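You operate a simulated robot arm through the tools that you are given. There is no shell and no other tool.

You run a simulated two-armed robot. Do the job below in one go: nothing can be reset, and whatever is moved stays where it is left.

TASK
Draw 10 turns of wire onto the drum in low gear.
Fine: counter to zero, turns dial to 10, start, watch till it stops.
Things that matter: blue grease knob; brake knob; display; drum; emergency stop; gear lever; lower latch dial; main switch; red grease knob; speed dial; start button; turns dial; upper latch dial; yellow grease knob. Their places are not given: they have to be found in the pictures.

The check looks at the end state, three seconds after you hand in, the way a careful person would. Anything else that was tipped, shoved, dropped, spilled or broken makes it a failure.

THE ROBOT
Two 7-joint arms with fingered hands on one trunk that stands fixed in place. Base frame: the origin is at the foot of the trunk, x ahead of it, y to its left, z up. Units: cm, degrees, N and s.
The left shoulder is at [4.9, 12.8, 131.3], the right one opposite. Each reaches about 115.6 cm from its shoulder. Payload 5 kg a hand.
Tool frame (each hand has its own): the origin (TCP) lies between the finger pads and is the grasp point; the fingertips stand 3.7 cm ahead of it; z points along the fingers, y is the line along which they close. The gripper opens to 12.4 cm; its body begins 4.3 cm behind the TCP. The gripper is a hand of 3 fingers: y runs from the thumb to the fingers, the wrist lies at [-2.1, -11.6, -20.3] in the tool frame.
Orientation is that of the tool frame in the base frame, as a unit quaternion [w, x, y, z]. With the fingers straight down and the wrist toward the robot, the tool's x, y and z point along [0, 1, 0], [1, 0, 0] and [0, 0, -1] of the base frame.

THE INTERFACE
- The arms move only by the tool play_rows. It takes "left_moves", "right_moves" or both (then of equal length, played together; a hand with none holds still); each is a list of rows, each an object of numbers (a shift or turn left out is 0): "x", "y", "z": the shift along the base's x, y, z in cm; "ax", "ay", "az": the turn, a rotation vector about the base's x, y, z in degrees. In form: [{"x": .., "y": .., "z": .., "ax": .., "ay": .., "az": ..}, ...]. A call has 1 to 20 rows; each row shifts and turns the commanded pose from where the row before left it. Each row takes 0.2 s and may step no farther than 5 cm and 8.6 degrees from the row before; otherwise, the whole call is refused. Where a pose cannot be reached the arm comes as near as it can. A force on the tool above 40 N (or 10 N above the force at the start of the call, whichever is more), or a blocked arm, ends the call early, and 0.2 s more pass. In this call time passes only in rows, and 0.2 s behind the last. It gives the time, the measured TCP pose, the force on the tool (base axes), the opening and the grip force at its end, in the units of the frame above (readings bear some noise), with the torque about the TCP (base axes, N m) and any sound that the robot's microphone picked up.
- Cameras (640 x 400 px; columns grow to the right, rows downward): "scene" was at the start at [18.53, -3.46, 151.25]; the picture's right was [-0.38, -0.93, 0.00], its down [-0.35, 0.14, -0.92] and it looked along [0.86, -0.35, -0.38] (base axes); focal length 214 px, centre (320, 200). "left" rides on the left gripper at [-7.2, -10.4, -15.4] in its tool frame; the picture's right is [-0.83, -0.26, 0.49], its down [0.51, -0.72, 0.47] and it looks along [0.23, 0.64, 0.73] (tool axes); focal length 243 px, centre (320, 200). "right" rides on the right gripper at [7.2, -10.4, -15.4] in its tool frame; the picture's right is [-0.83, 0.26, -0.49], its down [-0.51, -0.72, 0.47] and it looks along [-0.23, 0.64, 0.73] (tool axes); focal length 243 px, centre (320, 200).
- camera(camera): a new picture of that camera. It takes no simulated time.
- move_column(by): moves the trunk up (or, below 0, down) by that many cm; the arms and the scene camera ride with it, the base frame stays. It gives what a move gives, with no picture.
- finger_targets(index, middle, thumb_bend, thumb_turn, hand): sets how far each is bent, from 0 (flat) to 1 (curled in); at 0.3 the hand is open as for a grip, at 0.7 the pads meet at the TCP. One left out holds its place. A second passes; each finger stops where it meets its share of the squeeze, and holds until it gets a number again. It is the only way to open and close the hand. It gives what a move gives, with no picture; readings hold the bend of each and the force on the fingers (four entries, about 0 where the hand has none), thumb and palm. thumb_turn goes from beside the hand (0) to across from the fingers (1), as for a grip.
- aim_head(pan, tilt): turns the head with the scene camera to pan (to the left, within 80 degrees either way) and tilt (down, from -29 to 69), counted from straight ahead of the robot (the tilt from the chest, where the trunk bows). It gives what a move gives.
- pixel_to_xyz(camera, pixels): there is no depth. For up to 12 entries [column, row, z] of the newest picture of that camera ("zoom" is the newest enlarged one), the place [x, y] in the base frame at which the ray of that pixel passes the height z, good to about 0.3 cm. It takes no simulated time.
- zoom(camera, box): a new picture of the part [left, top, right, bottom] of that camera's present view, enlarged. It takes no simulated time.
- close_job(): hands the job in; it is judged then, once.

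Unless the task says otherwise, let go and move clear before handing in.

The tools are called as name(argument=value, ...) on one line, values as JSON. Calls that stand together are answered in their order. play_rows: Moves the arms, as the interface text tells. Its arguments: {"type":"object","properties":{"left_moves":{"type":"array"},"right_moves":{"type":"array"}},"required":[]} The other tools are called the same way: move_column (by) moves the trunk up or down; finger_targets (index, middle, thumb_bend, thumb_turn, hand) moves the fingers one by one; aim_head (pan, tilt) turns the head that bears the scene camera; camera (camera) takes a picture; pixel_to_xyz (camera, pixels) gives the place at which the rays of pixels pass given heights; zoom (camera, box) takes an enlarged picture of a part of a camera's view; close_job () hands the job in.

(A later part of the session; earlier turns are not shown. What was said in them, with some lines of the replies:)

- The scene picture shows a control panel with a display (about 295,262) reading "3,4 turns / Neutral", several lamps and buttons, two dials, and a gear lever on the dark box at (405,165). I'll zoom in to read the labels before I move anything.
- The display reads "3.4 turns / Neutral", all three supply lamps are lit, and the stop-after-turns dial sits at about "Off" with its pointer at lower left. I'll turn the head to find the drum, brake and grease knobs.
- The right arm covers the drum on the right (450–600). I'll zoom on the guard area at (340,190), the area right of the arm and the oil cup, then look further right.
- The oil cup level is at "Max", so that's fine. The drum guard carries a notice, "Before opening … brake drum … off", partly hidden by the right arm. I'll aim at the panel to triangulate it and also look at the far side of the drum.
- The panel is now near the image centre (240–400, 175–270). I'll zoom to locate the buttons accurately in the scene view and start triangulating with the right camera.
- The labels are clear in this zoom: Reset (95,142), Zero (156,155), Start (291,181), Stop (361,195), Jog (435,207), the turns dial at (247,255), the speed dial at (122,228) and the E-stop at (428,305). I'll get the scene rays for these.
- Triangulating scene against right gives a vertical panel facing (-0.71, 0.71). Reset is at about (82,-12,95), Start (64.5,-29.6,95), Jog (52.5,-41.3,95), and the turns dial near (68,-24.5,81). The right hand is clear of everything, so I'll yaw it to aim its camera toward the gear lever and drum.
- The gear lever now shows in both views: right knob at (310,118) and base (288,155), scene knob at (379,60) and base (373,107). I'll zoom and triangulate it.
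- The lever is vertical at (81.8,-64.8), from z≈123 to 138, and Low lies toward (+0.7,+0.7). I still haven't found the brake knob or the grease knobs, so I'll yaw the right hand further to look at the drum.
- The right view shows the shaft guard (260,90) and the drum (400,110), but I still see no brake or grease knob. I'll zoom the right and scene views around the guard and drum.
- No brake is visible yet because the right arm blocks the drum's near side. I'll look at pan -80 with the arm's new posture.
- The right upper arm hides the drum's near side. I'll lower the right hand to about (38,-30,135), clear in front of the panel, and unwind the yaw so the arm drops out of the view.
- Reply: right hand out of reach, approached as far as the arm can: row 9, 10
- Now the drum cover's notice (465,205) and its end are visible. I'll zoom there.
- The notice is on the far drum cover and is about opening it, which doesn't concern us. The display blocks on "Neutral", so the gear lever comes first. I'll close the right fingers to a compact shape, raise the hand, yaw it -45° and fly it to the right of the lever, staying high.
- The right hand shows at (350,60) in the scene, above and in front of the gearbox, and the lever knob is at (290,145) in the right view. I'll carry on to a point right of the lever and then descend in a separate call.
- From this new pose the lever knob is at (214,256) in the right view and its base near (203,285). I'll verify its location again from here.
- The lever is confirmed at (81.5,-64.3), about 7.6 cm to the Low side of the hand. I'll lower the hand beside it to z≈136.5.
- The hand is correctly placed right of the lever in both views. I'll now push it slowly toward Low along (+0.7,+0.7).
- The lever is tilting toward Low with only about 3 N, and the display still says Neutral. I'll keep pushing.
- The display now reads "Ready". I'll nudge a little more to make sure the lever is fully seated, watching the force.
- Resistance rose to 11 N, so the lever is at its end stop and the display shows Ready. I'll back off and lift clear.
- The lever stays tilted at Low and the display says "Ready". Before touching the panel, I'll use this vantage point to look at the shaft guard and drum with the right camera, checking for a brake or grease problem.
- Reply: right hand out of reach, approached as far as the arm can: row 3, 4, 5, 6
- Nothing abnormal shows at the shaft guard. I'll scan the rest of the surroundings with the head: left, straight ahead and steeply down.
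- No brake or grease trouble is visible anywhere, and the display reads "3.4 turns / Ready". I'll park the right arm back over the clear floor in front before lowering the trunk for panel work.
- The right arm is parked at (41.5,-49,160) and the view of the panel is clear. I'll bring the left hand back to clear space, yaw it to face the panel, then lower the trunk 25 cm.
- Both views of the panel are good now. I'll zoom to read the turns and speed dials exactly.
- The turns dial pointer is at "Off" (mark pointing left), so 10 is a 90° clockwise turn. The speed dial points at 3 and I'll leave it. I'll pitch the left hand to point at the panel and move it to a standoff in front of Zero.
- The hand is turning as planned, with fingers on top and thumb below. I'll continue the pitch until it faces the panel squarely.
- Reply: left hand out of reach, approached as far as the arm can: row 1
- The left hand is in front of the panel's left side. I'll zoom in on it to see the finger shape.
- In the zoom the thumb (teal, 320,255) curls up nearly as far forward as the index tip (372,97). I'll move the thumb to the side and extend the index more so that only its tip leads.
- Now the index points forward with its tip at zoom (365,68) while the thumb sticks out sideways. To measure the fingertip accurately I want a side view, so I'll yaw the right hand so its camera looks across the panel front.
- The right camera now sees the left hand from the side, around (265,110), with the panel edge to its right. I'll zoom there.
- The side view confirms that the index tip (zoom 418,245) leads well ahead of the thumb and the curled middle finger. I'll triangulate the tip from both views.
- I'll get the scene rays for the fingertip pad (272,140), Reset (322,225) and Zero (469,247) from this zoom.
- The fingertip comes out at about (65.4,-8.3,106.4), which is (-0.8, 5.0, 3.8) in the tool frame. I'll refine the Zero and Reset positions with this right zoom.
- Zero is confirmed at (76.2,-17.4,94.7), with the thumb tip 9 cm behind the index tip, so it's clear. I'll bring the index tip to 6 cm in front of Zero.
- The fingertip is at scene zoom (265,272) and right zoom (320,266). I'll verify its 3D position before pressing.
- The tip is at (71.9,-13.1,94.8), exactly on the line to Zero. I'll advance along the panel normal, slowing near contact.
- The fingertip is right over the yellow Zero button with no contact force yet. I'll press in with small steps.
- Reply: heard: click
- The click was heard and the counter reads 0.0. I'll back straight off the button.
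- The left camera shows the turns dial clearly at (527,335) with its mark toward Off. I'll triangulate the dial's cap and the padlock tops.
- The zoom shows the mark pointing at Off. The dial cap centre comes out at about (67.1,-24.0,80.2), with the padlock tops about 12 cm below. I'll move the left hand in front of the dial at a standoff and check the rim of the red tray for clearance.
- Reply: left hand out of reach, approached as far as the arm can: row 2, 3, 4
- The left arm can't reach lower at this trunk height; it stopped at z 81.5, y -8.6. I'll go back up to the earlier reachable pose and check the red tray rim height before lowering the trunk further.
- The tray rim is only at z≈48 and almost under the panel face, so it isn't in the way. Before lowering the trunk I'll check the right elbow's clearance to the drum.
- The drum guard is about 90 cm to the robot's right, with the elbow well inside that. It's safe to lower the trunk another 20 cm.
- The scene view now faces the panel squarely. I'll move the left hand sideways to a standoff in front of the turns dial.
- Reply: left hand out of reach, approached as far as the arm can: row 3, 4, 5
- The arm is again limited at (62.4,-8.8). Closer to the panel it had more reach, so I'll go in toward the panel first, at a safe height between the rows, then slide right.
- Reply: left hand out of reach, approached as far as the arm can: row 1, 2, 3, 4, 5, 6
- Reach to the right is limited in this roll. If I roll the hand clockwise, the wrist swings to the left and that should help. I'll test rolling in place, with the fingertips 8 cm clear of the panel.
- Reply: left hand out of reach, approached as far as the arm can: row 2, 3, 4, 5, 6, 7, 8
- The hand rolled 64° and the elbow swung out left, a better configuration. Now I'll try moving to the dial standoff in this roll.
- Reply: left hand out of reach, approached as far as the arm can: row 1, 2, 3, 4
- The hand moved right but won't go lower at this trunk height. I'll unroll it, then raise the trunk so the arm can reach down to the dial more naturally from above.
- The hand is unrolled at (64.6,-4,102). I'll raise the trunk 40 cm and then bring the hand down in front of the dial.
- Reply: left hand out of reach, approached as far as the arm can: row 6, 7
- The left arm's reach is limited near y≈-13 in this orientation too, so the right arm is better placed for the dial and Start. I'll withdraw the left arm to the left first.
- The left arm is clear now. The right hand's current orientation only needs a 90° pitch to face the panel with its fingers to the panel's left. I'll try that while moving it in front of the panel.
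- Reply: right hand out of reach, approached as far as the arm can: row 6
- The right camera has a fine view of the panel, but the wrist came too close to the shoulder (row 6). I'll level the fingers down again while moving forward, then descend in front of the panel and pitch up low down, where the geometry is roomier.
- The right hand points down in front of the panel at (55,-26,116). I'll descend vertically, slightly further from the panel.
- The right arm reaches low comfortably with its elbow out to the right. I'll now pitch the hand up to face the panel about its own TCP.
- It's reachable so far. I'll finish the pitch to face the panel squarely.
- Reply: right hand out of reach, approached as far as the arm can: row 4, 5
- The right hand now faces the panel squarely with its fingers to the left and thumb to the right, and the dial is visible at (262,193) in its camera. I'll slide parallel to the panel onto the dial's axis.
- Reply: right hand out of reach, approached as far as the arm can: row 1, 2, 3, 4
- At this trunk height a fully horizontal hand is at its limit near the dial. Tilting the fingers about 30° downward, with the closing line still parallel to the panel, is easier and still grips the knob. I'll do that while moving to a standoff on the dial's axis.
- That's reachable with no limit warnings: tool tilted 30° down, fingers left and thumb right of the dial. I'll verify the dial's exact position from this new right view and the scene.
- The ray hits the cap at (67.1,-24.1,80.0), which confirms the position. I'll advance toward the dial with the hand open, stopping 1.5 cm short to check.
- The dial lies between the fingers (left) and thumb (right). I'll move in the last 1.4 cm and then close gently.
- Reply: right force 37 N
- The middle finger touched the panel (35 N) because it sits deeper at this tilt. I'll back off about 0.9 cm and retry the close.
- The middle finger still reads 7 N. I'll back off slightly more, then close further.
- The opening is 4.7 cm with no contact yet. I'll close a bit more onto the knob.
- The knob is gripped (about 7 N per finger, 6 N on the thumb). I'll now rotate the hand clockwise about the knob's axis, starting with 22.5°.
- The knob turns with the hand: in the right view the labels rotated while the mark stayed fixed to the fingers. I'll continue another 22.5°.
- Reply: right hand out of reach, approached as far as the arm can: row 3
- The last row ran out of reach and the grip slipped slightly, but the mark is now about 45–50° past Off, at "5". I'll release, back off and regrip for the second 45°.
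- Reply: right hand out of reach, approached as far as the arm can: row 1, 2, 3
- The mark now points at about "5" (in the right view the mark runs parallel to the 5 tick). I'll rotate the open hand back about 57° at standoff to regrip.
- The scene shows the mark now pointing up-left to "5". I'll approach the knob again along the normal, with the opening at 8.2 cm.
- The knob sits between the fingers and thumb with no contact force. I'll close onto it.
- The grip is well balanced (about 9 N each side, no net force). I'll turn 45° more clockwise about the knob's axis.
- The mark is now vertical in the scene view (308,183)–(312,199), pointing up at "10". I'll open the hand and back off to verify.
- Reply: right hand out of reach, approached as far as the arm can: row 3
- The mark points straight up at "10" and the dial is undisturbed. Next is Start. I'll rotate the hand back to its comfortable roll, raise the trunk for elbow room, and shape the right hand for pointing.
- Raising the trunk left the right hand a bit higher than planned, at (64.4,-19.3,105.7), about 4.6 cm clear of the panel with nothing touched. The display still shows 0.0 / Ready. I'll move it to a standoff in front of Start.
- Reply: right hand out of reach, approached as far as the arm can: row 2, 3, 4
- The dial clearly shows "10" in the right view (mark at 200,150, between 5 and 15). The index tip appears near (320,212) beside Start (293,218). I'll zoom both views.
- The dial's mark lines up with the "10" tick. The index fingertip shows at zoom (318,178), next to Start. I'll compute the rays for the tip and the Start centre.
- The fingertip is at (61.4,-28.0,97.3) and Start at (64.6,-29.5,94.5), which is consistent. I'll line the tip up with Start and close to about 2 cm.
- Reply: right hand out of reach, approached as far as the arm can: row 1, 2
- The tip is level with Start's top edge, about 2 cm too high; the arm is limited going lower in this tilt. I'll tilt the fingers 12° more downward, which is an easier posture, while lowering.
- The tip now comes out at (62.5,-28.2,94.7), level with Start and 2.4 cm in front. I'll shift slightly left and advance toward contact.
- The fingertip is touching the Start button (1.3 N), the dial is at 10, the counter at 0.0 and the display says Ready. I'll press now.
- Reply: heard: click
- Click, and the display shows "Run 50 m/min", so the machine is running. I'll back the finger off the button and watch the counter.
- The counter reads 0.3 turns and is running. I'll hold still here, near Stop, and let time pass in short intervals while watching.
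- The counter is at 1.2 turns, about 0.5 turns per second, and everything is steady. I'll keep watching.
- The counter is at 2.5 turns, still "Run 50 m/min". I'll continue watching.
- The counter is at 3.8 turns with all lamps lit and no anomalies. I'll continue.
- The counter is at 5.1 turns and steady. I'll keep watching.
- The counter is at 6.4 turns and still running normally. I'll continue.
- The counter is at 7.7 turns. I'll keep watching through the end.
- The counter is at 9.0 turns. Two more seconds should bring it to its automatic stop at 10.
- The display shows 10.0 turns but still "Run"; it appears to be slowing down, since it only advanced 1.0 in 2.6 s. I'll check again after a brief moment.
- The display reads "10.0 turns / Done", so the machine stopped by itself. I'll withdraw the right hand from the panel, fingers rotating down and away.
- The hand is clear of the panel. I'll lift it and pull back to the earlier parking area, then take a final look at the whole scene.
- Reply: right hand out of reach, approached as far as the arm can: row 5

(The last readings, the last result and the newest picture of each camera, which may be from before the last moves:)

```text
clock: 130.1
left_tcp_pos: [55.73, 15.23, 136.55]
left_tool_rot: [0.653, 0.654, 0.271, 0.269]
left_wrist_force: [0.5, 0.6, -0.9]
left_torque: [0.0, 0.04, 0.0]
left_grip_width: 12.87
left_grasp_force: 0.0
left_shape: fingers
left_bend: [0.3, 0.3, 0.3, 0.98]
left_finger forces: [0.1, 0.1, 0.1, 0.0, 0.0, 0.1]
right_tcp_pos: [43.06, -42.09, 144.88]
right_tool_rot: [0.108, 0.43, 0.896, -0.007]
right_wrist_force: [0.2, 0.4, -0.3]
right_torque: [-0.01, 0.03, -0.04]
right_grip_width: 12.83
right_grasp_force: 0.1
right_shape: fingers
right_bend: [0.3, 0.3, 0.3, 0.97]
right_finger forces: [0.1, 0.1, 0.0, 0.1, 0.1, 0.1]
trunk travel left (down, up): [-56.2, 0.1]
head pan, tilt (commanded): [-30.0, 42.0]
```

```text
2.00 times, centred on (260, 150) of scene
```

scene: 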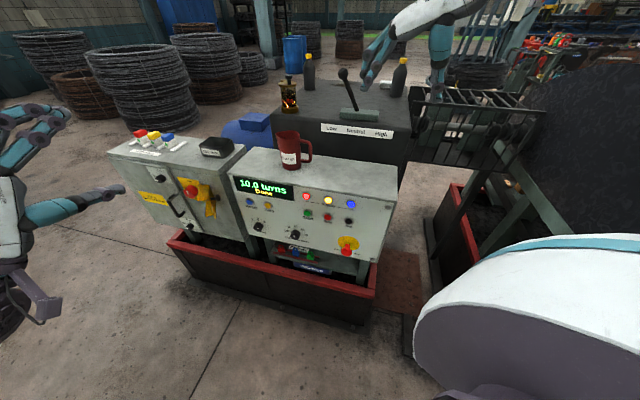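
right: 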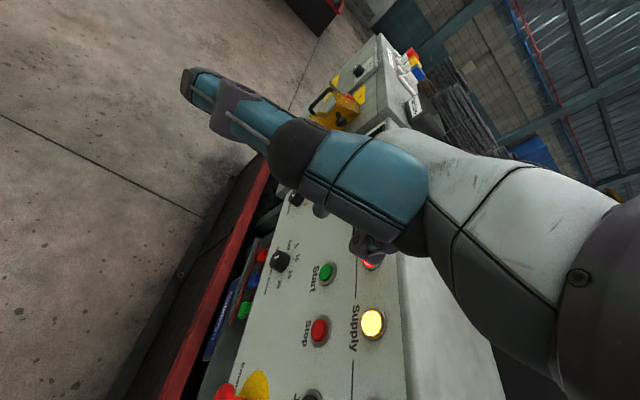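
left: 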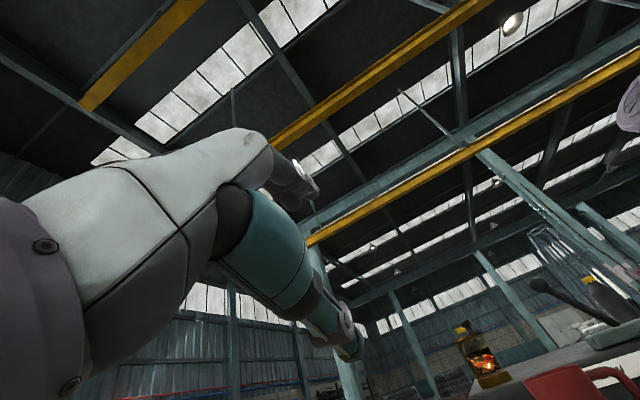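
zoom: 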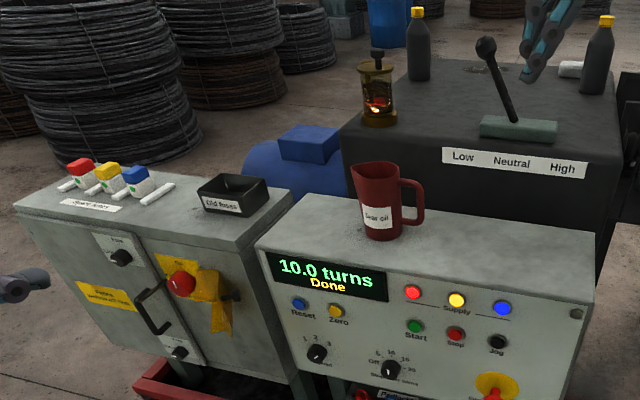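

The display reads "10.0 turns / Done". The lever is in Low, the dial at 10, and the mug, padlocks, bottles and fuses are all undisturbed. I'll take one last look at the drum side before handing in.

aim_head(pan=-65, tilt=25)

camera(camera="scene")

```text
clock: 131.1
left_tcp_pos: [55.59, 15.23, 136.57]
left_tool_rot: [0.652, 0.654, 0.271, 0.27]
left_wrist_force: [-0.6, 0.9, -0.2]
left_torque: [0.02, 0.01, 0.04]
left_grip_width: 12.86
left_grasp_force: 0.1
left_shape: fingers
left_bend: [0.3, 0.3, 0.3, 0.98]
left_finger forces: [0.0, 0.0, 0.0, 0.1, 0.0, 0.0]
right_tcp_pos: [43.1, -42.26, 144.95]
right_tool_rot: [0.106, 0.43, 0.897, -0.006]
right_wrist_force: [0.9, -0.3, 0.3]
right_torque: [-0.03, 0.0, 0.03]
right_grip_width: 12.83
right_grasp_force: 0.0
right_shape: fingers
right_bend: [0.3, 0.3, 0.3, 0.97]
right_finger forces: [0.1, 0.0, 0.1, 0.0, 0.1, 0.0]
trunk travel left (down, up): [-56.2, 0.1]
head pan, tilt (commanded): [-65.0, 25.0]
```

```text
taken
```

scene: 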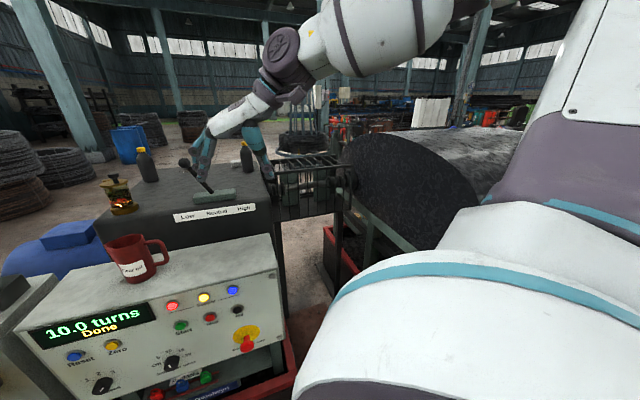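

The drum is at rest, the display shows "10.0 turns / Done", and both hands are empty and clear of everything. I'm handing the job in.

close_job()

```text
The job is handed in.
```

The drum took up 10 turns in low gear and stopped by itself; the display reads "10.0 turns / Done". I've handed the job in, but no result has come back yet.

- **Gear:** I pushed the lever from Neutral to Low up to its end stop, and it stayed there.
- **Counter and dial:** I zeroed the counter, which had been at 3.4. I turned the turns dial from Off to 10 in two grips.
- **Run:** After Start, the machine ran at 50 m/min for about 20 seconds, with no faults on the display.
- **Panel contact:** On the first try at the turns dial, one finger pressed the bare panel with about 35 N. I backed off, and no damage shows in the pictures.
- **Left alone:** The speed dial is still where I found it, at 3. I never found the brake knob or the grease knobs in the pictures; the machine showed "Ready" and ran without them.

Nothing was tipped, spilled or moved out of place, including the mug of gear oil on the panel. Both hands are empty and clear of the machine.
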